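You operate a simulated robot arm through the tools that you are given. There is no shell and no other tool. Be economical: measure what you need, move in short steps, check, and stop when the job is done.

You are at the controls of a simulated robot arm. One attempt, no reset.

JOB
Take the black grip off, stand it in the grip stand and cap the socket.
Fine: knob to OFF and twist lock on before you free the collar; dust cap pushed home.

Only the result counts: the job must be done as asked and must still hold three seconds after the hand-in. Knocking over, shifting, dropping, spilling or breaking anything else fails it. Lids that push on must go on centred and level and be pressed home; caps that screw on are set level and turned clockwise until they are tight.

ROBOT AND FRAMES
A 6-joint arm with a two-finger parallel gripper, fixed in place. Base frame: the origin is at the foot of the arm, x ahead of it, y to its left, z up. Units: cm, rad, N and s.
With the tool pointing down near the work surface it reaches from about 22 to 66 cm from the base axis. Its first joint turns from -1.152 to 1.152 rad. Payload 2.9 kg.
The TCP is the grasp point between the finger pads, 3 cm short of the fingertips. In the tool frame z runs along the fingers and y along their closing line. The gripper opens to 11 cm. The fingers are 2 cm wide and 1 cm thick; the gripper's body (4.8 by 11.2 cm) begins 5.5 cm behind the TCP.
Orientation is told as [roll, pitch, yaw] about the base's x, y, z axes, in that order, counted from this pose: with the fingers straight down and closing along the base's y, the tool's x points along the base's -x, its y along +y and its z along -z.

CONTROLS
- The arm moves only by the tool jog_arm. Its argument "steps" is a list of rows, each a list of 3 entries, a list of its own where there are three numbers: the turn, a rotation vector about the tool's x, y, z in units of 4 degrees (1.0 is 4 degrees), then the shift along the tool's x, y, z in units of 20 mm (1.0 is 20 mm), then the opening, from 0 (shut) to 1 (fully open). In form: [[[ax, ay, az], [x, y, z], fingers], ...]. A call has 1 to 10 rows; each row shifts and turns the commanded pose from where the row before left it, along the tool's axes as they then stand. A call with a number of a shift or a turn outside -1 to 1 is refused whole. A row lasts 0.2 s, in which the tool goes at most 5 cm and 0.15 rad; a call with a longer step from one row to the next is refused whole, and so is a gripper value outside its range. Where a pose cannot be reached the arm comes as near as it can. A force on the tool above 70 N (or 10 N above the force at the start of the call, whichever is more), or a blocked arm, ends the call early, and 0.2 s more pass. Each finger travels about 10.8 cm/s and halts on what it meets, pressing with about 26 N; the grip force reading is that of the motor and also rises with nothing between the fingers. The clock runs only during rows and for 0.2 s after the last one: add rows that do not move to give the fingers time. The reply holds the time, the measured pose of the TCP, the force on the tool along the base axes, the opening and the grip force, in the units named above and with some noise, with the torque about the TCP (base axes, N m) and any sound that the robot's microphone picked up.
- Cameras (640 x 400 px; columns grow to the right, rows downward): "scene" is fixed at [3.42, 42.66, 135.43]; the picture's right is [-0.97, -0.23, 0.00], its down [-0.15, 0.65, -0.75] and it looks along [0.17, -0.73, -0.67] (base axes); focal length 308 px, centre (320, 200). "wrist" rides on the gripper at [7.2, 1.7, -10.3] in the tool frame; the picture's right is [-0.23, 0.97, 0.00], its down [-0.76, -0.18, -0.62] and it looks along [-0.61, -0.14, 0.78] (tool axes); focal length 222 px, centre (320, 200). There is no depth. A picture from a camera that has moved, and an enlarged one, comes with that camera's place and axes in the base frame and with its lens. The place of the scene camera against the robot may be out by one fixed shift of up to 2.5 cm in any direction.
- get_image(camera): a new picture of that camera. The clock stands still meanwhile.
- close_up(camera, box): a new picture of the part [left, top, right, bottom] of that camera's present view, enlarged. The clock stands still meanwhile.
- close_job(): hands the job in; it is judged then, once.

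Work in short steps. Places have to be worked out from the pictures, the camera data and where the tool is seen: move nearer, look again, correct. Check each grasp and each placing, and mend what went wrong. You have 120 turns and 84 pictures in all, those below and enlarged ones among them. Open the gripper and draw the arm clear of the work before you hand the job in, unless the task says otherwise; then end with one line.

The tools are called after "Call:" as name(argument=value, ...) on one line, values as JSON. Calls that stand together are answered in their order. jog_arm: Moves the arm, as the interface text tells. Its arguments: {"type":"object","properties":{"steps":{"type":"array","items":{"type":"array"}}},"required":["steps"]} The other tools are called the same way: get_image (camera) takes a picture; close_up (camera, box) takes an enlarged picture of a part of a camera's view; close_job () hands the job in.

At the start:

```text
time: 0.0
tcp_pos: [46.95, -0.1, 108.71]
tcp_rot: [0.0, 0.001, 0.0]
ft_force: [0.3, 0.2, 0.1]
torque: [0.0, 0.01, -0.01]
width: 11.01
finger_force: 0.0
```

scene: 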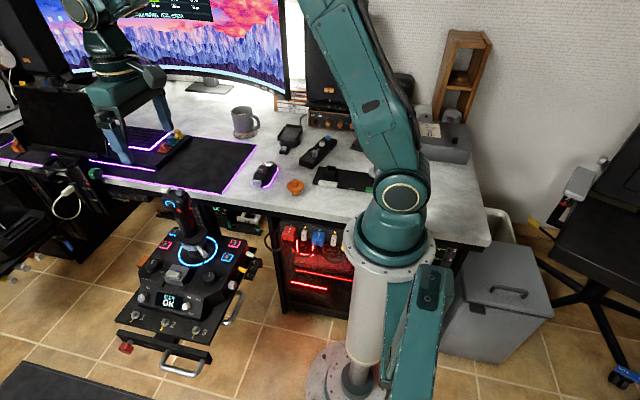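
wrist: 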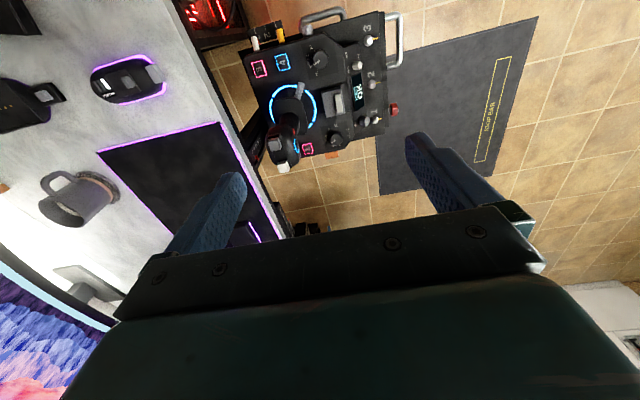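

I start by enlarging the control box and the desk area in the scene view to identify the parts.

Call:
close_up(camera="scene", box=[110, 180, 270, 380])

Call:
close_up(camera="scene", box=[220, 90, 400, 210])

Call:
close_up(camera="wrist", box=[230, 0, 430, 180])

```text
2.00 times, centred on (190, 280) of scene
camera zoom: at [3.42, 42.66, 135.43], right [-0.97, -0.23, 0.0], down [-0.15, 0.65, -0.75], along [0.17, -0.73, -0.67], focal length 617 px, centre (580, 40)
```

zoom: 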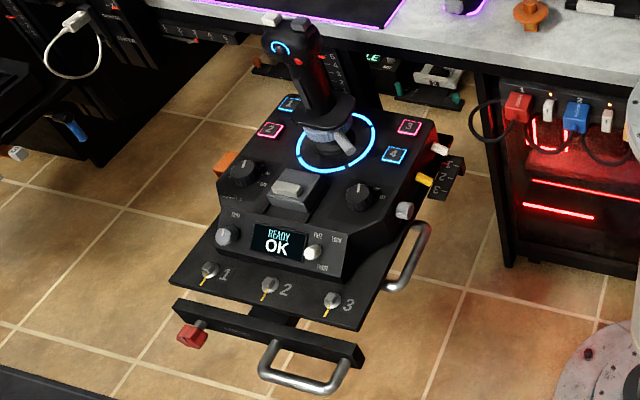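

```text
3.33 times, centred on (310, 150) of scene
camera zoom: at [3.42, 42.66, 135.43], right [-0.97, -0.23, 0.0], down [-0.15, 0.65, -0.75], along [0.17, -0.73, -0.67], focal length 1028 px, centre (353, 367)
```

zoom: 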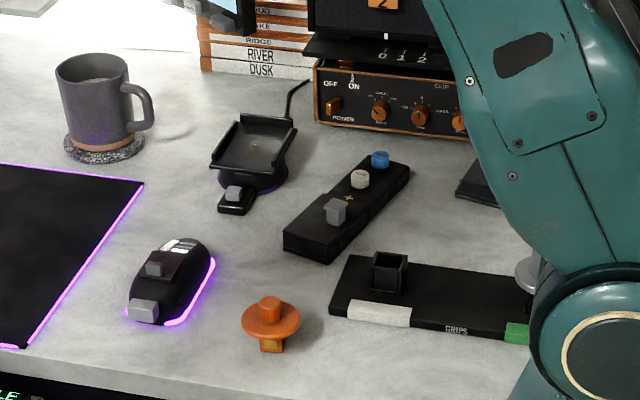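

```text
2.22 times, centred on (330, 90) of wrist
camera zoom: at [39.74, 1.54, 119.15], right [0.23, 0.97, 0.0], down [0.76, -0.18, 0.62], along [0.61, -0.14, -0.78], focal length 494 px, centre (298, 444)
```

zoom: 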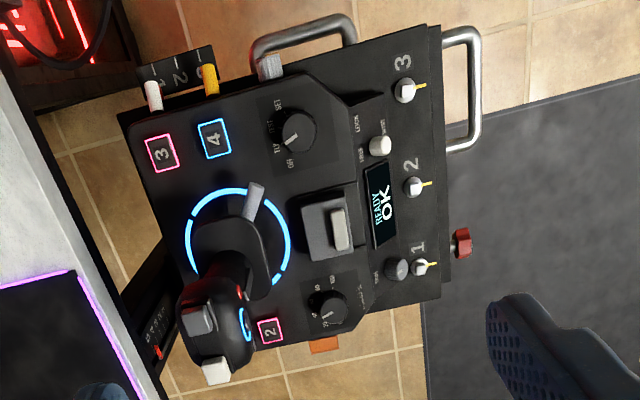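

The panel has several knobs; I zoom further on the labels before moving.

Call:
close_up(camera="wrist", box=[340, 10, 400, 70])

Call:
close_up(camera="wrist", box=[260, 70, 400, 180])

Call:
close_up(camera="scene", box=[155, 180, 225, 270])

Call:
close_up(camera="wrist", box=[295, 20, 365, 80])

```text
6.67 times, centred on (370, 40) of wrist
camera zoom: at [39.74, 1.54, 119.15], right [0.23, 0.97, 0.0], down [0.76, -0.18, 0.62], along [0.61, -0.14, -0.78], focal length 1481 px, centre (-13, 1267)
```

zoom: 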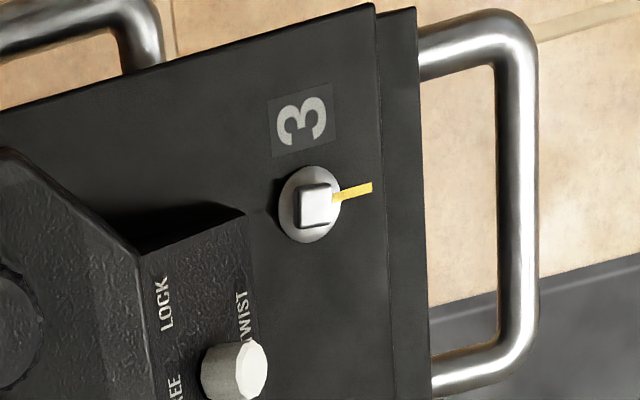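

```text
3.64 times, centred on (330, 125) of wrist
camera zoom: at [39.74, 1.54, 119.15], right [0.23, 0.97, 0.0], down [0.76, -0.18, 0.62], along [0.61, -0.14, -0.78], focal length 808 px, centre (284, 473)
```

zoom: 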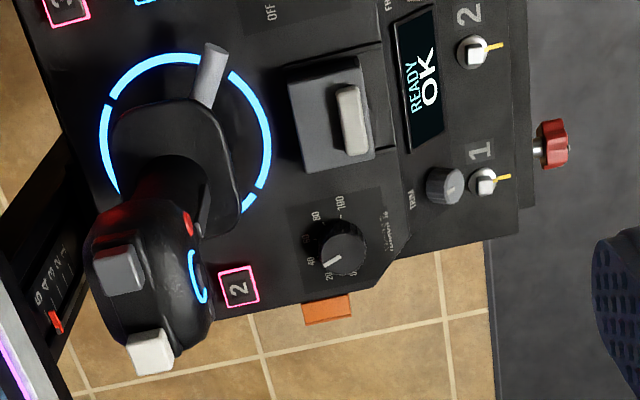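

```text
4.44 times, centred on (190, 225) of scene
camera zoom: at [3.42, 42.66, 135.43], right [-0.97, -0.23, 0.0], down [-0.15, 0.65, -0.75], along [0.17, -0.73, -0.67], focal length 1371 px, centre (898, 89)
```

zoom: 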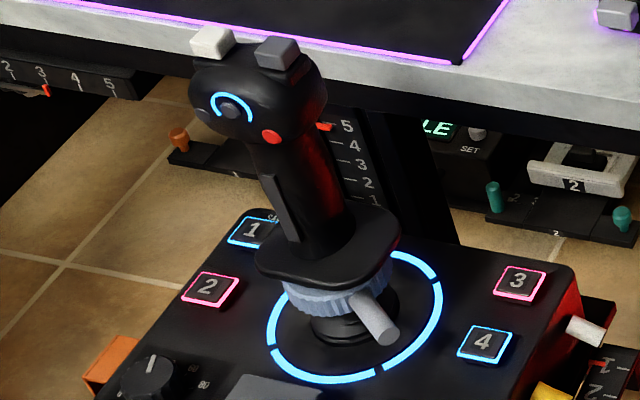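

```text
6.67 times, centred on (330, 50) of wrist
camera zoom: at [39.74, 1.54, 119.15], right [0.23, 0.97, 0.0], down [0.76, -0.18, 0.62], along [0.61, -0.14, -0.78], focal length 1481 px, centre (253, 1200)
```

zoom: 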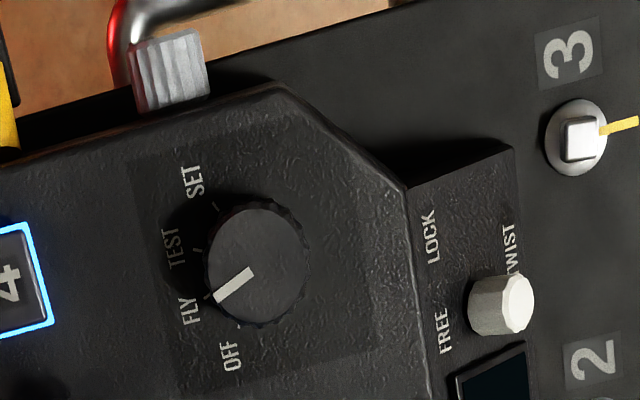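

Mode knob is at FLY and the TWIST switch sits by FREE. The panel is around z≈54 and the grip reaches z≈82 near (56,-10). I move back and down for a closer look.

Call:
jog_arm(steps=[[[0, 0, 0], [0.6, 0, 1], 1], [[0, 0, 0], [0.6, 0, 1], 1], [[0, 0, 0], [0.6, 0, 1], 1], [[0, 0, 0], [0.6, 0, 1], 1], [[0, 0, 0], [0.6, 0, 1], 1], [[0, 0, 0], [0.6, 0, 1], 1], [[0, 0, 0], [0.6, 0, 1], 1]])

Call:
get_image(camera="wrist")

```text
time: 1.6
tcp_pos: [38.6, -0.31, 94.78]
tcp_rot: [0.001, -0.001, -0.001]
ft_force: [-0.4, -0.4, -0.2]
torque: [0.04, -0.04, -0.01]
width: 10.98
finger_force: 0.1
```

```text
74 pictures are left
camera wrist: at [31.34, 1.45, 105.16], right [0.23, 0.97, 0.0], down [0.76, -0.18, 0.62], along [0.61, -0.14, -0.78], focal length 222 px, centre (320, 200)
```

wrist: 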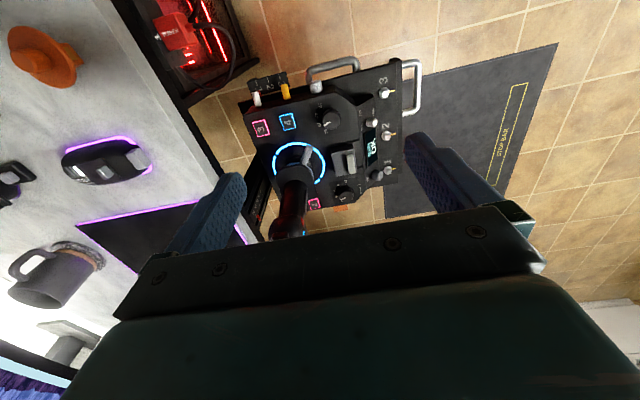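

The view is similar; I enlarge the panel and the grip base here for triangulation.

Call:
close_up(camera="wrist", box=[240, 50, 420, 240])

Call:
close_up(camera="wrist", box=[260, 130, 340, 240])

```text
2.11 times, centred on (330, 145) of wrist
camera zoom: at [31.34, 1.45, 105.16], right [0.23, 0.97, 0.0], down [0.76, -0.18, 0.62], along [0.61, -0.14, -0.78], focal length 468 px, centre (299, 316)
```

zoom: 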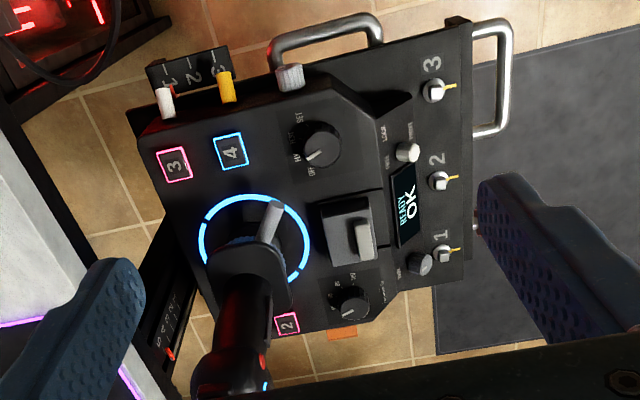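

```text
3.64 times, centred on (300, 185) of wrist
camera zoom: at [31.34, 1.45, 105.16], right [0.23, 0.97, 0.0], down [0.76, -0.18, 0.62], along [0.61, -0.14, -0.78], focal length 808 px, centre (393, 254)
```

zoom: 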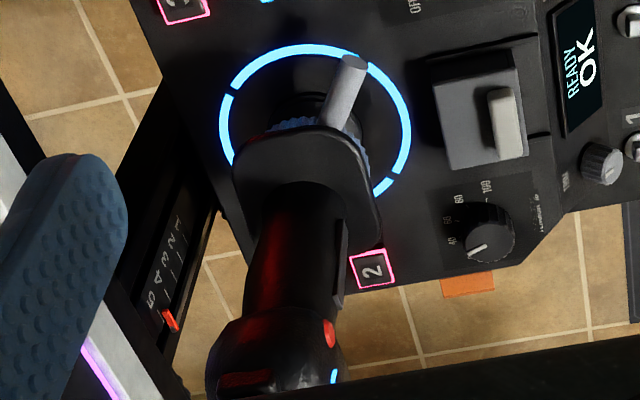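

Triangulating gives mode knob ≈ (46.1, 0.0, 61), ring/grip axis ≈ (54.3, -8.5), panel ≈ z 61. I yaw the hand by about -60° so it stays clear of the stick while turning the knob, and descend a bit.

Call:
jog_arm(steps=[[[0, 0, 1], [0, 0, 0.4], 1], [[0, 0, 1], [0, 0, 0.4], 1], [[0, 0, 1], [0, 0, 0.4], 1], [[0, 0, 1], [0, 0, 0.4], 1], [[0, 0, 1], [0, 0, 0.4], 1], [[0, 0, 1], [0, 0, 0.4], 0.7], [[0, 0, 1], [0, 0, 0.4], 0.7], [[0, 0, 1], [0, 0, 0.4], 0.7], [[0, 0, 1], [0, 0, 0.4], 0.7], [[0, 0, 1], [0, 0, 0.4], 0.7]])

Call:
jog_arm(steps=[[[0, 0, 1], [0, 0, 0.4], 0.7], [[0, 0, 1], [0, 0, 0.4], 0.7], [[0, 0, 1], [0, 0, 0.4], 0.7], [[0, 0, 1], [0, 0, 0.4], 0.7], [[0, 0, 1], [0, 0, 0.4], 0.7]])

Call:
get_image(camera="wrist")

Call:
get_image(camera="scene")

```text
time: 3.8
tcp_pos: [38.53, -0.11, 86.83]
tcp_rot: [-0.001, 0.001, -0.7]
ft_force: [-0.5, -0.9, 0.1]
torque: [-0.03, 0.0, -0.01]
width: 7.68
finger_force: 0.0
```

```text
time: 5.0
tcp_pos: [38.67, -0.13, 82.58]
tcp_rot: [0.001, -0.002, -1.05]
ft_force: [0.5, -0.1, -0.1]
torque: [0.05, 0.0, 0.01]
width: 7.73
finger_force: 0.1
```

```text
71 pictures are left
camera wrist: at [36.46, 7.05, 93.1], right [0.96, 0.29, 0.0], down [0.23, -0.75, 0.62], along [0.18, -0.6, -0.78], focal length 222 px, centre (320, 200)
```

wrist: 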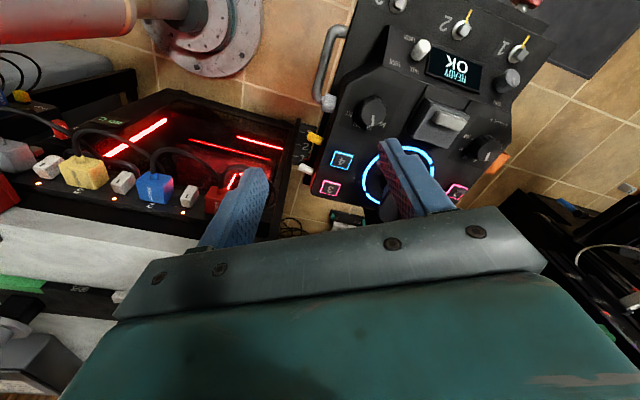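

```text
70 pictures are left
```

scene: 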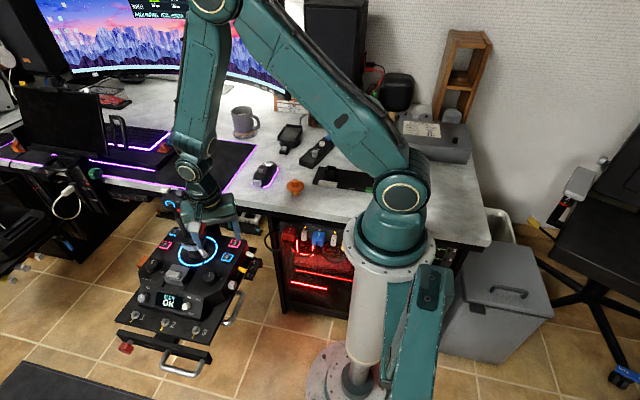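

The knob is well in view here; I zoom in on it and the twist switch for precise positions.

Call:
close_up(camera="wrist", box=[330, 10, 490, 140])

```text
3.08 times, centred on (410, 75) of wrist
camera zoom: at [36.46, 7.05, 93.1], right [0.96, 0.29, 0.0], down [0.23, -0.75, 0.62], along [0.18, -0.6, -0.78], focal length 684 px, centre (43, 585)
```

zoom: 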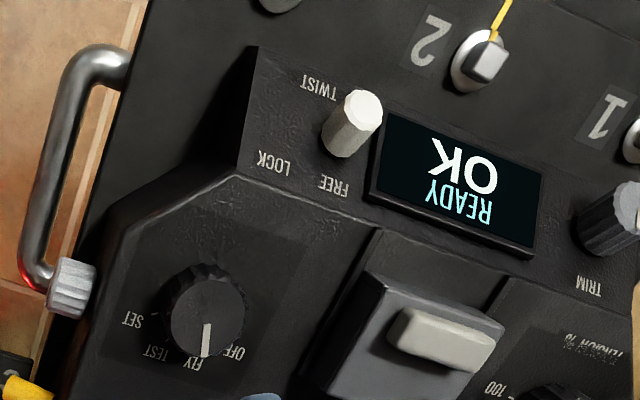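

Knob top ≈ (46.1, 0.0, 62). I move over it and descend to tcp z≈66.5.

Call:
jog_arm(steps=[[[0, 0, 0], [-0.45, 0.82, 0.6], 0.7], [[0, 0, 0], [-0.45, 0.82, 0.6], 0.7], [[0, 0, 0], [-0.45, 0.82, 0.6], 0.6], [[0, 0, 0], [-0.45, 0.82, 0.6], 0.6], [[0, 0, 0], [0, 0, 1], 0.6], [[0, 0, 0], [0, 0, 1], 0.6], [[0, 0, 0], [0, 0, 1], 0.6], [[0, 0, 0], [0, 0, 1], 0.6], [[0, 0, 0], [0, 0, 1], 0.6], [[0, 0, 0], [0, 0, 0.6], 0.6]])

Call:
get_image(camera="wrist")

Call:
close_up(camera="scene", box=[130, 180, 270, 320])

```text
time: 7.2
tcp_pos: [46.18, 0.03, 66.69]
tcp_rot: [0.0, -0.001, -1.045]
ft_force: [0.4, 0.8, 0.3]
torque: [-0.01, -0.03, 0.0]
width: 6.62
finger_force: 0.0
```

```text
68 pictures are left
camera wrist: at [43.92, 7.16, 77.02], right [0.96, 0.29, 0.0], down [0.23, -0.75, 0.62], along [0.18, -0.6, -0.78], focal length 222 px, centre (320, 200)
```

wrist: 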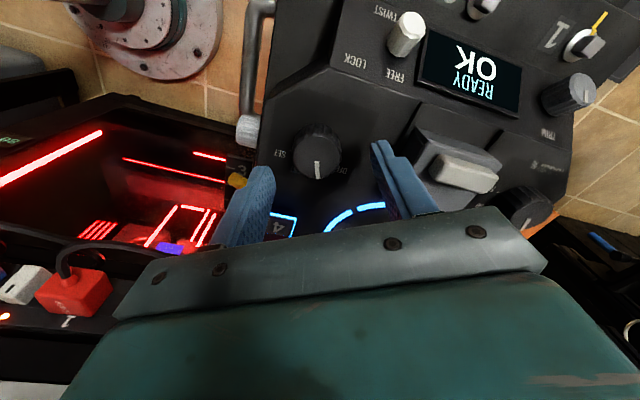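

```text
2.86 times, centred on (200, 250) of scene
camera zoom: at [3.42, 42.66, 135.43], right [-0.97, -0.23, 0.0], down [-0.15, 0.65, -0.75], along [0.17, -0.73, -0.67], focal length 881 px, centre (663, 57)
```

zoom: 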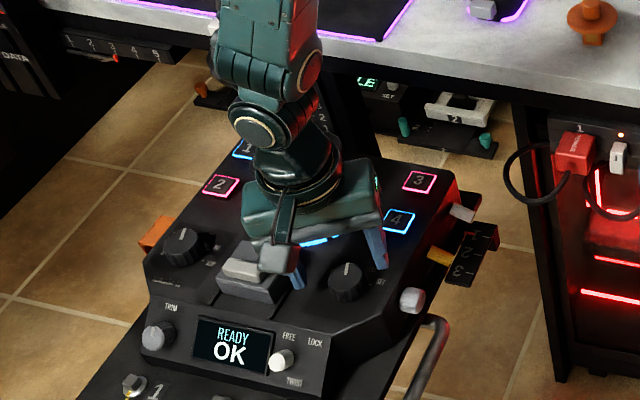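

Fingers straddle the knob and are aligned; knob top ≈ (45.9,-0.1,61.6). Descend further to z≈64.

Call:
jog_arm(steps=[[[0, 0, 0], [0, -0.1, 0.5], 0.6], [[0, 0, 0], [0, 0, 0.5], 0.6], [[0, 0, 0], [0, 0, 0.35], 0.6]])

Call:
close_up(camera="wrist", box=[220, 80, 440, 240])

Call:
close_up(camera="scene", box=[170, 230, 230, 290])

```text
time: 8.0
tcp_pos: [45.99, -0.14, 64.31]
tcp_rot: [0.001, -0.001, -1.046]
ft_force: [-5.2, 4.9, 37.1]
torque: [-0.54, 1.42, -0.39]
width: 6.73
finger_force: 1.3
```

```text
2.50 times, centred on (330, 160) of wrist
camera zoom: at [43.82, 7.03, 74.69], right [0.96, 0.29, 0.0], down [0.23, -0.75, 0.62], along [0.18, -0.6, -0.78], focal length 555 px, centre (295, 300)
```

zoom: 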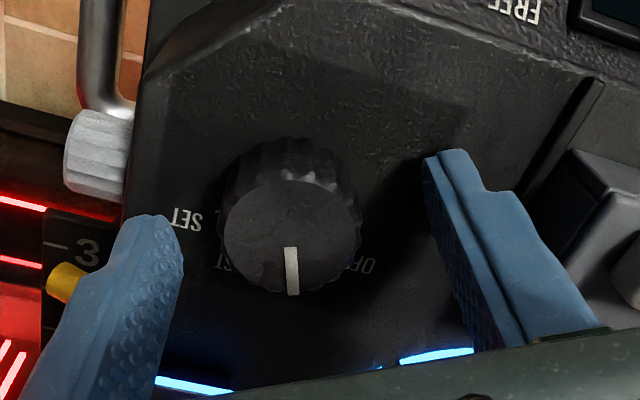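

```text
6.67 times, centred on (200, 260) of scene
camera zoom: at [3.36, 42.67, 135.43], right [-0.97, -0.23, 0.0], down [-0.15, 0.65, -0.75], along [0.17, -0.73, -0.67], focal length 2057 px, centre (1120, -200)
```

zoom: 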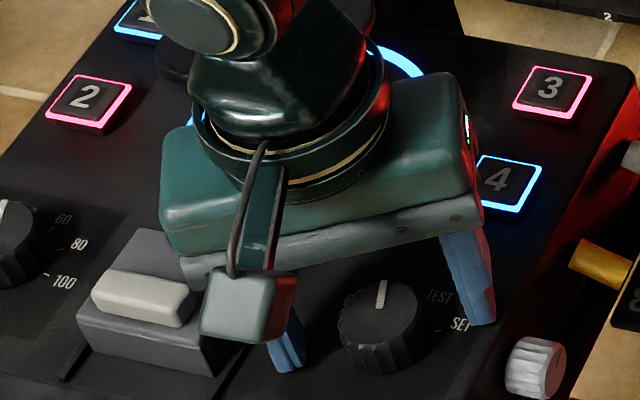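

One fingertip (the -x one) touches the panel at z≈61.3, so I back off 3–4 mm and close on the knob.

Call:
jog_arm(steps=[[[0, 0, 0], [0, 0, -0.2], 0.6], [[0, 0, 0], [0, 0, 0], 0.4], [[0, 0, 0], [0, 0, 0], 0.25], [[0, 0, 0], [0, 0, 0], 0.25]])

Call:
close_up(camera="wrist", box=[220, 80, 440, 240])

```text
time: 9.0
tcp_pos: [45.97, -0.11, 64.47]
tcp_rot: [0.002, -0.002, -1.048]
ft_force: [12.3, 3.9, -18.2]
torque: [0.11, -0.11, -0.05]
width: 3.31
finger_force: 45.2
```

```text
2.50 times, centred on (330, 160) of wrist
camera zoom: at [43.79, 7.0, 74.82], right [0.96, 0.29, 0.0], down [0.23, -0.75, 0.62], along [0.18, -0.6, -0.78], focal length 555 px, centre (295, 300)
```

zoom: 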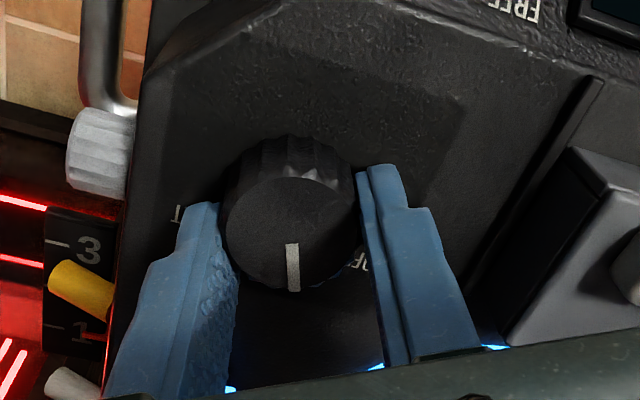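

The knob is gripped (3.3 cm) and centred. I turn it counter-clockwise (seen from above) 40° towards OFF.

Call:
jog_arm(steps=[[[0, 0, -1], [0, 0, 0], 0.25], [[0, 0, -1], [0, 0, 0], 0.25], [[0, 0, -1], [0, 0, 0], 0.25], [[0, 0, -1], [0, 0, 0], 0.25], [[0, 0, -1], [0, 0, 0], 0.25], [[0, 0, -1], [0, 0, 0], 0.25], [[0, 0, -1], [0, 0, 0], 0.25], [[0, 0, -1], [0, 0, 0], 0.25], [[0, 0, -1], [0, 0, 0], 0.25], [[0, 0, -1], [0, 0, 0], 0.25]])

Call:
get_image(camera="wrist")

```text
time: 11.2
tcp_pos: [46.07, 0.04, 64.44]
tcp_rot: [0.007, -0.005, -0.346]
ft_force: [21.0, 19.7, -14.2]
torque: [-0.13, 0.18, -0.13]
width: 3.31
finger_force: 45.4
```

```text
63 pictures are left
camera wrist: at [39.83, 4.07, 74.9], right [0.54, 0.84, 0.01], down [0.65, -0.43, 0.62], along [0.53, -0.34, -0.78], focal length 222 px, centre (320, 200)
```

wrist: 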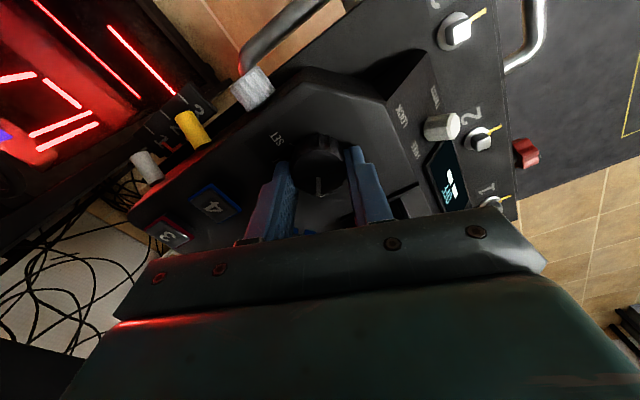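

The knob turned with the hand and the panel lights seem off; I zoom in to check.

Call:
close_up(camera="wrist", box=[260, 80, 480, 220])

Call:
close_up(camera="scene", box=[130, 220, 250, 320])

```text
2.86 times, centred on (370, 150) of wrist
camera zoom: at [39.83, 4.07, 74.9], right [0.54, 0.84, 0.01], down [0.65, -0.43, 0.62], along [0.53, -0.34, -0.78], focal length 635 px, centre (177, 343)
```

zoom: 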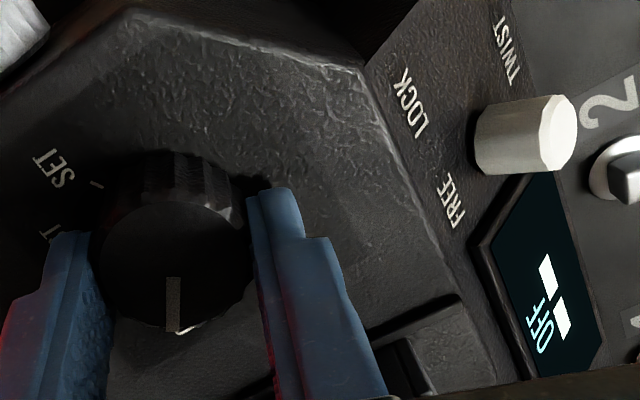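

```text
4.00 times, centred on (190, 270) of scene
camera zoom: at [3.48, 42.69, 135.42], right [-0.97, -0.23, 0.0], down [-0.15, 0.65, -0.75], along [0.17, -0.73, -0.67], focal length 1234 px, centre (840, -80)
```

zoom: 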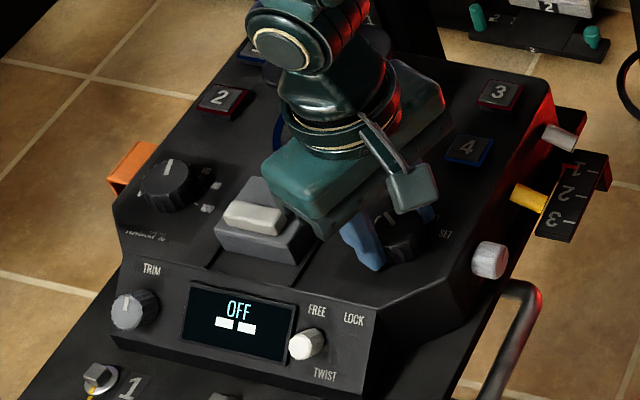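

Display shows OFF. I release the knob, lift, and square the hand up to yaw 0 for the TWIST peg, which I place at ≈(49.2, 8.7, 60.2), to be slid towards -x (LOCK).

Call:
jog_arm(steps=[[[0, 0, 0], [0, 0, 0], 0.5], [[0, 0, 0], [0, 0, 0], 0.5], [[0, 0, 0], [0, 0, -1], 0.5], [[0, 0, -1], [0, 0, -1], 0.5], [[0, 0, -1], [0, 0, -1], 0.3], [[0, 0, -1], [0, 0, -1], 0.1], [[0, 0, -1], [0, 0, 0], 0], [[0, 0, -1], [0, 0, 0], 0]])

Call:
close_up(camera="wrist", box=[270, 0, 510, 200])

```text
time: 13.0
tcp_pos: [46.01, -0.12, 72.41]
tcp_rot: [0.001, 0.0, 0.002]
ft_force: [-1.0, 0.1, 0.4]
torque: [0.0, 0.01, 0.02]
width: 0.0
finger_force: 26.1
```

```text
2.00 times, centred on (390, 100) of wrist
camera zoom: at [38.61, 1.61, 82.83], right [0.23, 0.97, 0.0], down [0.76, -0.18, 0.62], along [0.61, -0.14, -0.78], focal length 444 px, centre (180, 400)
```

zoom: 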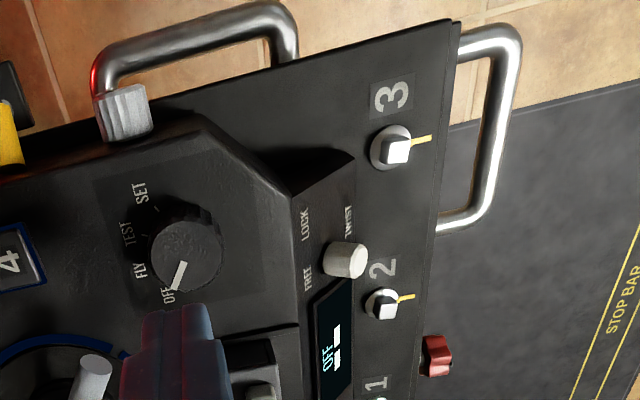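

The knob pointer is on OFF. I position closed fingers just on the +x side of the TWIST peg.

Call:
jog_arm(steps=[[[0, 0, 0], [-0.53, 0.89, 0], 0], [[0, 0, 0], [-0.53, 0.89, 0], 0], [[0, 0, 0], [-0.53, 0.89, 0], 0], [[0, 0, 0], [-0.53, 0.89, 0], 0], [[0, 0, 0], [-0.53, 0.89, 0], 0], [[0, 0, 0], [0, 0, 1], 0], [[0, 0, 0], [0, 0, 1], 0], [[0, 0, 0], [0, 0, 1], 0], [[0, 0, 0], [0, 0, 1], 0], [[0, 0, 0], [0, 0, 0.3], 0]])

Call:
get_image(camera="wrist")

Call:
close_up(camera="scene", box=[140, 260, 220, 330])

```text
time: 15.2
tcp_pos: [51.3, 8.75, 63.87]
tcp_rot: [0.0, 0.001, 0.0]
ft_force: [0.2, 0.0, -1.3]
torque: [-0.02, -0.01, -0.02]
width: 0.01
finger_force: 25.9
```

```text
59 pictures are left
camera wrist: at [44.07, 10.44, 74.25], right [0.23, 0.97, 0.0], down [0.76, -0.18, 0.62], along [0.61, -0.14, -0.78], focal length 222 px, centre (320, 200)
```

wrist: 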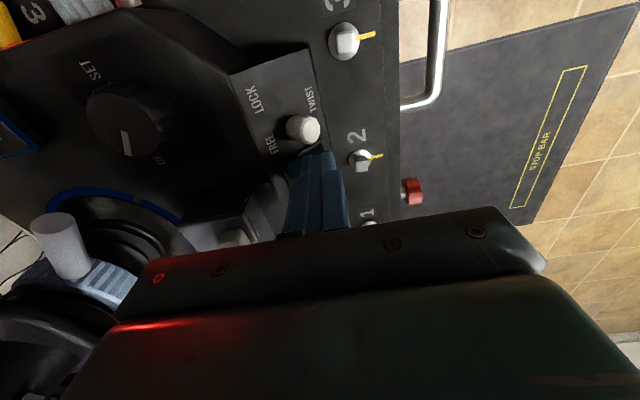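

```text
5.71 times, centred on (180, 295) of scene
camera zoom: at [3.42, 42.66, 135.43], right [-0.97, -0.23, 0.0], down [-0.15, 0.65, -0.75], along [0.17, -0.73, -0.67], focal length 1763 px, centre (1120, -343)
```

zoom: 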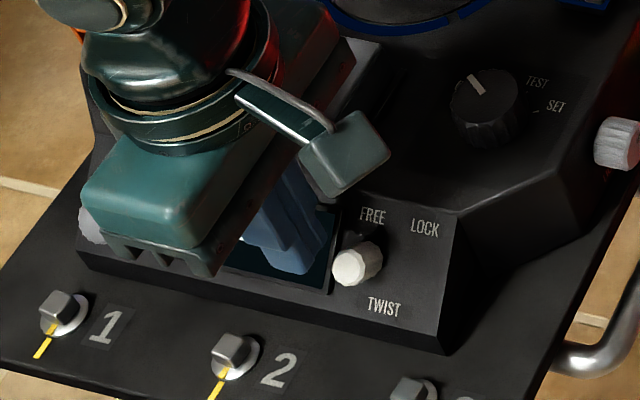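

Finger is beside the peg. I lower by 1.1 cm and push towards -x in small steps.

Call:
jog_arm(steps=[[[0, 0, 0], [0, 0, 0.3], 0], [[0, 0, 0], [0, 0, 0.25], 0], [[0, 0, 0], [0.2, 0, 0], 0], [[0, 0, 0], [0.2, 0, 0], 0], [[0, 0, 0], [0.2, 0, 0], 0], [[0, 0, 0], [0.2, 0, 0], 0]])

Call:
close_up(camera="scene", box=[140, 260, 220, 330])

```text
time: 16.6
tcp_pos: [49.67, 8.69, 62.75]
tcp_rot: [0.001, 0.001, -0.002]
ft_force: [1.0, -0.1, 0.3]
torque: [-0.01, -0.01, 0.01]
width: 0.01
finger_force: 26.2
```

```text
5.71 times, centred on (180, 295) of scene
camera zoom: at [3.42, 42.66, 135.43], right [-0.97, -0.23, 0.0], down [-0.15, 0.65, -0.75], along [0.17, -0.73, -0.67], focal length 1763 px, centre (1120, -343)
```

zoom: 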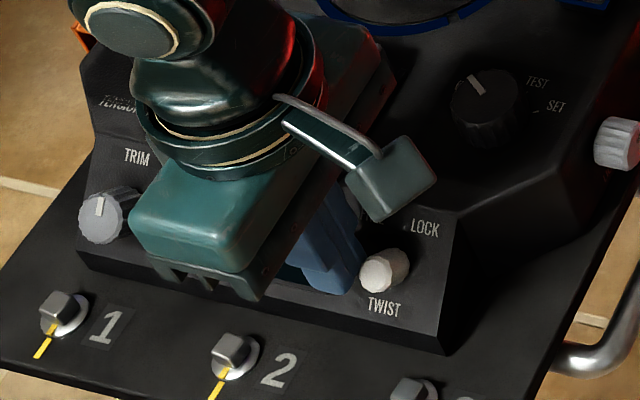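

The peg slides easily, about halfway. Continue towards LOCK.

Call:
jog_arm(steps=[[[0, 0, 0], [0.2, 0, 0], 0], [[0, 0, 0], [0.2, 0, 0], 0], [[0, 0, 0], [0.15, 0, 0], 0]])

Call:
close_up(camera="scene", box=[140, 260, 220, 330])

```text
time: 17.4
tcp_pos: [48.88, 8.73, 62.92]
tcp_rot: [-0.001, -0.007, 0.0]
ft_force: [12.6, -0.4, -4.5]
torque: [0.09, -0.29, 0.04]
width: 0.0
finger_force: 26.0
```

```text
5.71 times, centred on (180, 295) of scene
camera zoom: at [3.45, 42.66, 135.43], right [-0.97, -0.23, 0.0], down [-0.15, 0.65, -0.74], along [0.17, -0.73, -0.67], focal length 1763 px, centre (1120, -343)
```

zoom: 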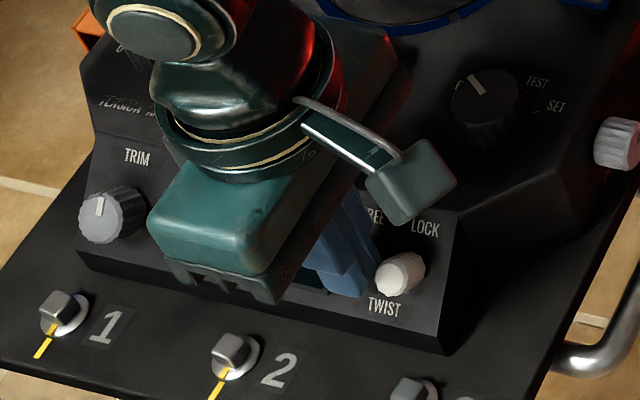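

Stop reached with ~12 N; the peg is on the LOCK side. I back off and lift, then check.

Call:
jog_arm(steps=[[[0, 0, 0], [-0.3, 0, 0], 0], [[0, 0, 0], [0, 0.2, -1], 0], [[0, 0, 0], [0.5, 0.3, -1], 0], [[0, 0, 0], [1, 0.3, -1], 0], [[0, 0, 0], [1, 0, -1], 0], [[0, 0, 0], [1, 0, -1], 0], [[0, 0, 0], [1, 0, -1], 0], [[0, 0, 0], [1, 0, -1], 0.3]])

Call:
close_up(camera="scene", box=[130, 180, 250, 330])

Call:
get_image(camera="wrist")

```text
time: 19.2
tcp_pos: [38.15, 10.46, 76.92]
tcp_rot: [0.001, 0.001, 0.0]
ft_force: [-0.5, 0.0, 0.3]
torque: [0.02, 0.01, -0.01]
width: 3.29
finger_force: 0.1
```

```text
2.67 times, centred on (190, 255) of scene
camera zoom: at [3.42, 42.66, 135.43], right [-0.97, -0.23, 0.0], down [-0.15, 0.65, -0.75], along [0.17, -0.73, -0.67], focal length 823 px, centre (667, 53)
```

zoom: 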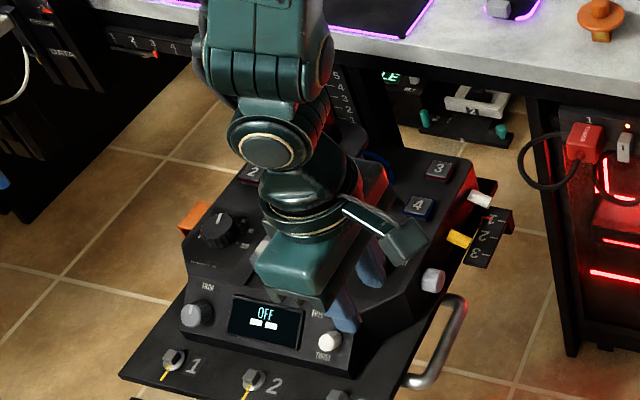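

```text
54 pictures are left
camera wrist: at [30.9, 12.17, 87.22], right [0.23, 0.97, 0.0], down [0.76, -0.18, 0.62], along [0.61, -0.14, -0.78], focal length 222 px, centre (320, 200)
```

wrist: 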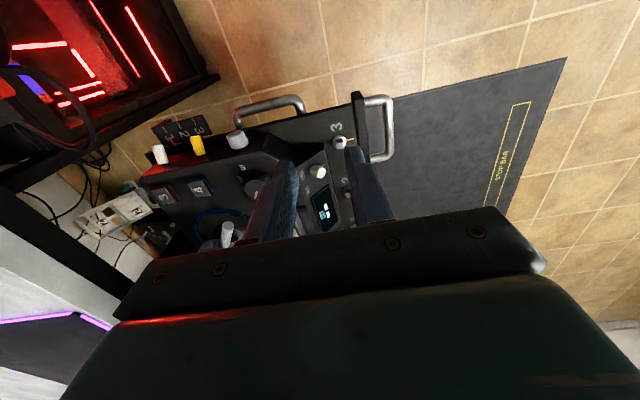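

Check the TWIST switch and the collar lever in close-up.

Call:
close_up(camera="wrist", box=[290, 130, 370, 190])

Call:
close_up(camera="wrist", box=[140, 150, 280, 260])

```text
6.67 times, centred on (330, 160) of wrist
camera zoom: at [30.9, 12.17, 87.22], right [0.23, 0.97, 0.0], down [0.76, -0.18, 0.62], along [0.61, -0.14, -0.78], focal length 1481 px, centre (253, 467)
```

zoom: 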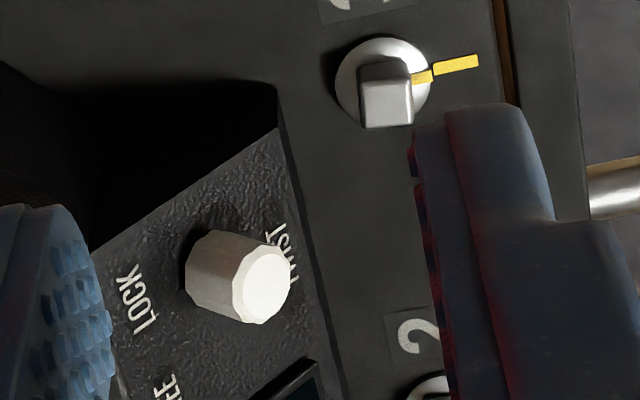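

```text
3.64 times, centred on (210, 205) of wrist
camera zoom: at [30.9, 12.17, 87.22], right [0.23, 0.97, 0.0], down [0.76, -0.18, 0.62], along [0.61, -0.14, -0.78], focal length 808 px, centre (720, 182)
```

zoom: 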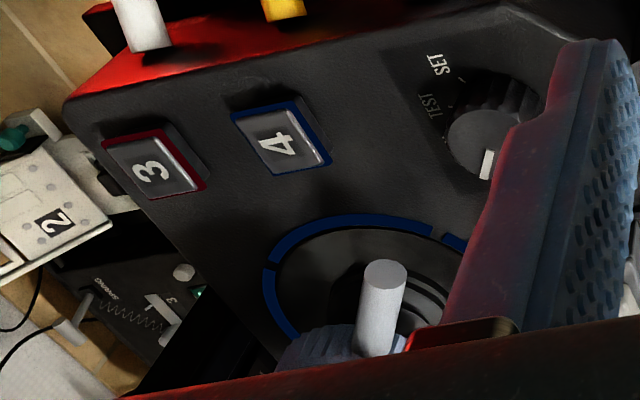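

TWIST is on LOCK. Collar lever tip ≈ (48.8,-4.6,66.5), collar axis ≈ (54.3,-8.5). I yaw to -35° so the fingers straddle the lever tangentially, and tilt the hand 20° outward to clear the grip's head.

Call:
jog_arm(steps=[[[0, 0, 1], [0, 0, 0], 0.4], [[0, 0, 1], [0, 0, 0], 0.4], [[0, 0, 1], [0, 0, 0], 0.4], [[0, 0, 1], [0, 0, 0], 0.4], [[0, 0, 1], [0, 0, 0], 0.4], [[0, 0, 1], [0, 0, 0], 0.4], [[0, 0, 1], [0, 0, 0], 0.4], [[0, 0, 1], [0, 0, 0], 0.4], [[0, 0, 0.75], [0, 0, 0], 0.4]])

Call:
jog_arm(steps=[[[0, -1, 0], [0, 0, 0], 0.4], [[0, -1, 0], [0, 0, 0], 0.4], [[0, -1, 0], [0, 0, 0], 0.4], [[0, -1, 0], [0, 0, 0], 0.4], [[0, -1, 0], [0, 0, 0], 0.4]])

Call:
get_image(camera="wrist")

```text
time: 21.2
tcp_pos: [38.1, 10.43, 76.66]
tcp_rot: [0.0, 0.0, -0.613]
ft_force: [0.1, -0.9, -0.5]
torque: [-0.02, 0.01, -0.02]
width: 4.41
finger_force: 0.1
```

```text
time: 22.4
tcp_pos: [38.05, 10.42, 76.62]
tcp_rot: [0.0, -0.351, -0.611]
ft_force: [-0.8, -0.3, 0.2]
torque: [-0.02, -0.01, 0.02]
width: 4.41
finger_force: 0.2
```

```text
51 pictures are left
camera wrist: at [30.58, 17.7, 84.04], right [0.73, 0.68, 0.08], down [0.31, -0.43, 0.85], along [0.61, -0.6, -0.53], focal length 222 px, centre (320, 200)
```

wrist: 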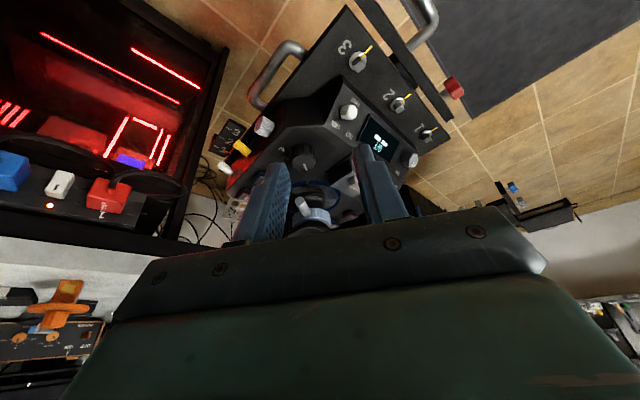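

Hand leans outward as wanted. Zoom on the lever to refine its position.

Call:
close_up(camera="wrist", box=[270, 160, 370, 240])

```text
5.00 times, centred on (320, 200) of wrist
camera zoom: at [30.58, 17.7, 84.04], right [0.73, 0.68, 0.08], down [0.31, -0.43, 0.85], along [0.61, -0.6, -0.53], focal length 1111 px, centre (320, 200)
```

zoom: 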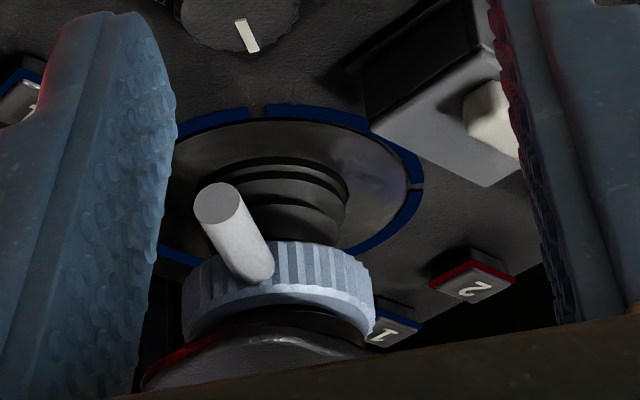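

Lever tip refined to ≈(49.3,-4.95,65.7). I align tangentially first and approach along the lever, stopping short to check.

Call:
jog_arm(steps=[[[0, 0, 0], [-0.68, -0.76, 0.7], 0.4], [[0, 0, 0], [-0.68, -0.76, 0.7], 0.4], [[0, 0, 0], [-0.68, -0.76, 0.7], 0.4], [[0, 0, 0], [-0.68, -0.76, 0.7], 0.4], [[0, 0, 0], [-0.7, 0, 0.9], 0.4], [[0, 0, 0], [-0.7, 0, 0.9], 0.4], [[0, 0, 0], [-0.7, 0, 0.9], 0.4], [[0, 0, 0], [-0.7, 0, 0.9], 0.4]])

Call:
close_up(camera="wrist", box=[220, 120, 420, 250])

Call:
close_up(camera="scene", box=[140, 180, 240, 270])

```text
time: 24.2
tcp_pos: [46.51, -3.04, 68.42]
tcp_rot: [0.0, -0.348, -0.61]
ft_force: [0.1, 1.0, 0.0]
torque: [-0.05, 0.02, -0.02]
width: 4.41
finger_force: 0.1
```

```text
3.08 times, centred on (320, 185) of wrist
camera zoom: at [39.03, 4.32, 75.7], right [0.73, 0.68, 0.08], down [0.31, -0.43, 0.85], along [0.6, -0.6, -0.53], focal length 684 px, centre (320, 246)
```

zoom: 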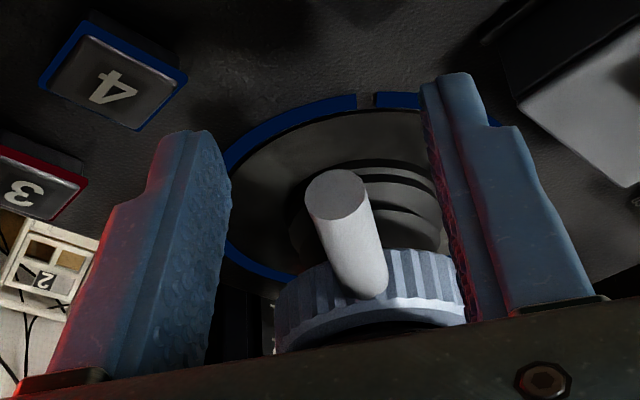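

```text
4.44 times, centred on (190, 225) of scene
camera zoom: at [3.42, 42.66, 135.43], right [-0.97, -0.23, 0.0], down [-0.15, 0.65, -0.75], along [0.17, -0.73, -0.67], focal length 1371 px, centre (898, 89)
```

zoom: 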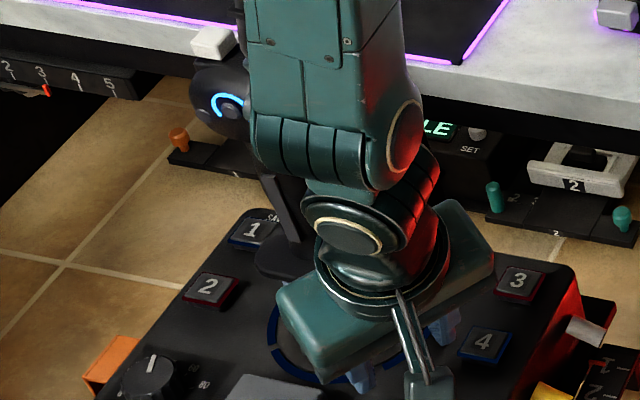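

The lever lies centred between the fingers' planes. Advance so the fingers straddle it.

Call:
jog_arm(steps=[[[0, 0, 0], [-0.43, 0, 0.62], 0.4], [[0, 0, 0], [-0.43, 0, 0.62], 0.4], [[0, 0, 0], [-0.4, 0, 0.55], 0.4]])

Call:
close_up(camera="wrist", box=[220, 120, 420, 250])

```text
time: 25.0
tcp_pos: [49.56, -5.18, 65.99]
tcp_rot: [-0.001, -0.348, -0.612]
ft_force: [-1.0, -0.1, -0.3]
torque: [-0.02, 0.02, 0.0]
width: 4.39
finger_force: 0.2
```

```text
3.08 times, centred on (320, 185) of wrist
camera zoom: at [42.12, 2.23, 73.17], right [0.73, 0.67, 0.08], down [0.31, -0.43, 0.85], along [0.6, -0.6, -0.53], focal length 684 px, centre (320, 246)
```

zoom: 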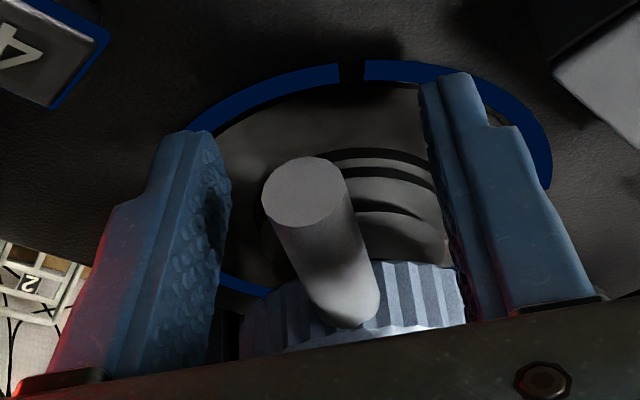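

Lever is straddled. I try counter-clockwise: close the gap, then small arc steps about the collar axis while watching the force.

Call:
jog_arm(steps=[[[0, 0, 0], [0, -0.3, 0], 0.4], [[0, 0, 0], [0, -0.25, 0], 0.4], [[-0.342, 0, -0.94], [0, -0.2, 0], 0.4], [[-0.342, 0, -0.94], [0, -0.2, 0], 0.4]])

Call:
close_up(camera="wrist", box=[220, 120, 420, 250])

```text
time: 26.0
tcp_pos: [48.57, -6.65, 66.01]
tcp_rot: [0.0, -0.35, -0.473]
ft_force: [1.2, 0.7, -0.4]
torque: [0.01, 0.02, -0.02]
width: 4.44
finger_force: 0.1
```

```text
3.08 times, centred on (320, 185) of wrist
camera zoom: at [40.09, -0.43, 73.29], right [0.63, 0.77, 0.08], down [0.37, -0.39, 0.85], along [0.68, -0.51, -0.53], focal length 684 px, centre (320, 246)
```

zoom: 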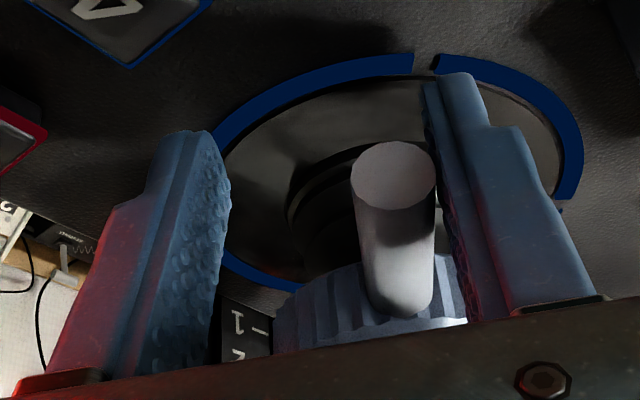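

Contact is about to begin (no force yet). Continue the arc in small steps.

Call:
jog_arm(steps=[[[-0.342, 0, -0.94], [0, -0.2, 0], 0.4], [[-0.342, 0, -0.94], [0, -0.2, 0], 0.4], [[-0.342, 0, -0.94], [0, -0.2, 0], 0.4]])

Call:
close_up(camera="wrist", box=[220, 120, 420, 250])

```text
time: 26.8
tcp_pos: [48.03, -7.82, 65.97]
tcp_rot: [0.001, -0.35, -0.261]
ft_force: [-0.4, 0.7, 0.5]
torque: [-0.02, 0.04, 0.0]
width: 4.42
finger_force: 0.1
```

```text
3.08 times, centred on (320, 185) of wrist
camera zoom: at [38.46, -3.45, 73.26], right [0.46, 0.89, 0.08], down [0.44, -0.3, 0.85], along [0.77, -0.35, -0.53], focal length 684 px, centre (320, 246)
```

zoom: 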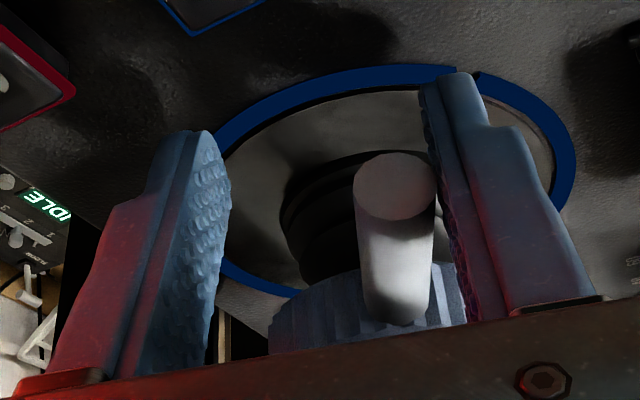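

The lever follows with the finger (it keeps pointing at the camera), so it turns freely this way. Continue.

Call:
jog_arm(steps=[[[-0.342, 0, -0.94], [0, -0.2, 0], 0.4], [[-0.342, 0, -0.94], [0, -0.2, 0], 0.4], [[-0.342, 0, -0.94], [0, -0.2, 0], 0.4], [[-0.342, 0, -0.94], [0, -0.2, 0], 0.4], [[-0.342, 0, -0.94], [0, -0.2, 0], 0.4]])

Call:
close_up(camera="wrist", box=[220, 120, 420, 250])

Call:
close_up(camera="scene", box=[140, 160, 260, 270])

```text
time: 28.0
tcp_pos: [47.87, -9.75, 66.03]
tcp_rot: [0.0, -0.349, 0.087]
ft_force: [0.8, 0.9, 0.9]
torque: [0.02, 0.04, -0.04]
width: 4.46
finger_force: 0.4
```

```text
3.08 times, centred on (320, 185) of wrist
camera zoom: at [37.37, -8.94, 73.33], right [0.13, 0.99, 0.08], down [0.52, -0.13, 0.85], along [0.85, -0.07, -0.53], focal length 684 px, centre (320, 246)
```

zoom: 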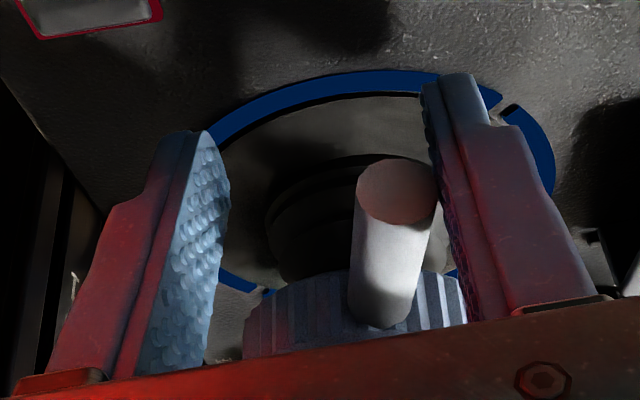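

```text
3.64 times, centred on (200, 215) of scene
camera zoom: at [3.42, 42.66, 135.43], right [-0.97, -0.23, 0.0], down [-0.15, 0.65, -0.75], along [0.17, -0.73, -0.67], focal length 1122 px, centre (756, 146)
```

zoom: 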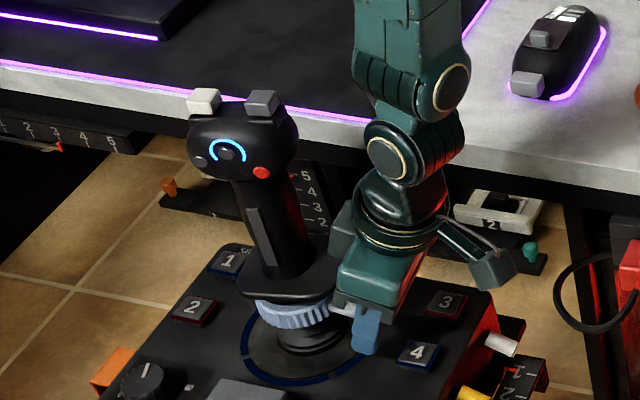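

Still turning freely (about 35–40° done). Continue counter-clockwise to look for the end stop.

Call:
jog_arm(steps=[[[-0.342, 0, -0.94], [0, -0.22, 0], 0.4], [[-0.342, 0, -0.94], [0, -0.22, 0], 0.4], [[-0.342, 0, -0.94], [0, -0.22, 0], 0.4], [[-0.342, 0, -0.94], [0, -0.22, 0], 0.4], [[-0.342, 0, -0.94], [0, -0.22, 0], 0.4]])

Call:
close_up(camera="wrist", box=[220, 120, 420, 250])

```text
time: 29.2
tcp_pos: [48.41, -11.92, 66.1]
tcp_rot: [-0.001, -0.349, 0.438]
ft_force: [0.1, 1.0, -0.3]
torque: [-0.02, -0.01, 0.01]
width: 4.47
finger_force: 0.8
```

```text
3.08 times, centred on (320, 185) of wrist
camera zoom: at [38.26, -14.75, 73.38], right [-0.22, 0.97, 0.08], down [0.53, 0.05, 0.85], along [0.82, 0.23, -0.53], focal length 684 px, centre (320, 246)
```

zoom: 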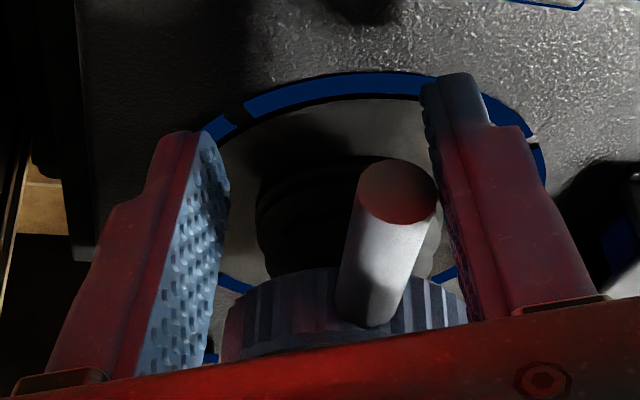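

Still free. Continue, edging slightly inward to keep the lever well held.

Call:
jog_arm(steps=[[[-0.342, 0, -0.94], [-0.05, -0.2, 0.02], 0.4], [[-0.342, 0, -0.94], [-0.05, -0.2, 0.02], 0.4], [[-0.342, 0, -0.94], [-0.05, -0.2, 0.02], 0.4], [[-0.342, 0, -0.94], [-0.05, -0.22, 0.02], 0.4], [[-0.342, 0, -0.94], [-0.05, -0.22, 0.02], 0.4]])

Call:
close_up(camera="wrist", box=[220, 120, 420, 250])

Call:
close_up(camera="scene", box=[140, 160, 260, 270])

```text
time: 30.4
tcp_pos: [49.26, -12.19, 65.72]
tcp_rot: [0.037, -0.348, 0.751]
ft_force: [0.1, 7.9, 0.0]
torque: [-0.64, 0.05, -0.72]
width: 4.44
finger_force: 0.9
stopped in row 5: the force on the tool passed its limit (the readings are from after the stop); the commanded pose is now the measured one
```

```text
3.08 times, centred on (320, 185) of wrist
camera zoom: at [40.69, -18.29, 73.03], right [-0.52, 0.85, 0.11], down [0.51, 0.2, 0.84], along [0.69, 0.49, -0.53], focal length 684 px, centre (320, 246)
```

zoom: 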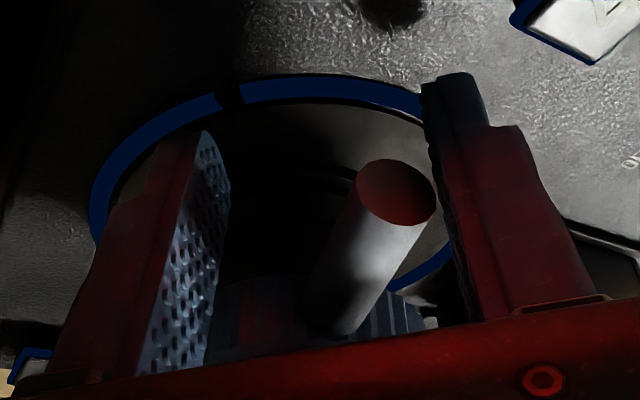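

```text
3.64 times, centred on (200, 215) of scene
camera zoom: at [3.42, 42.67, 135.42], right [-0.97, -0.23, 0.0], down [-0.15, 0.65, -0.75], along [0.17, -0.73, -0.67], focal length 1122 px, centre (756, 146)
```

zoom: 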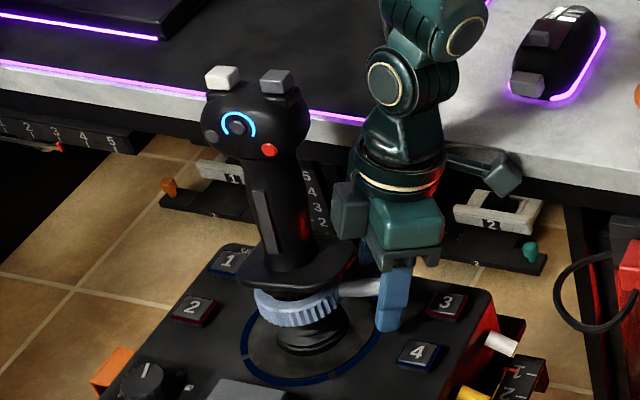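

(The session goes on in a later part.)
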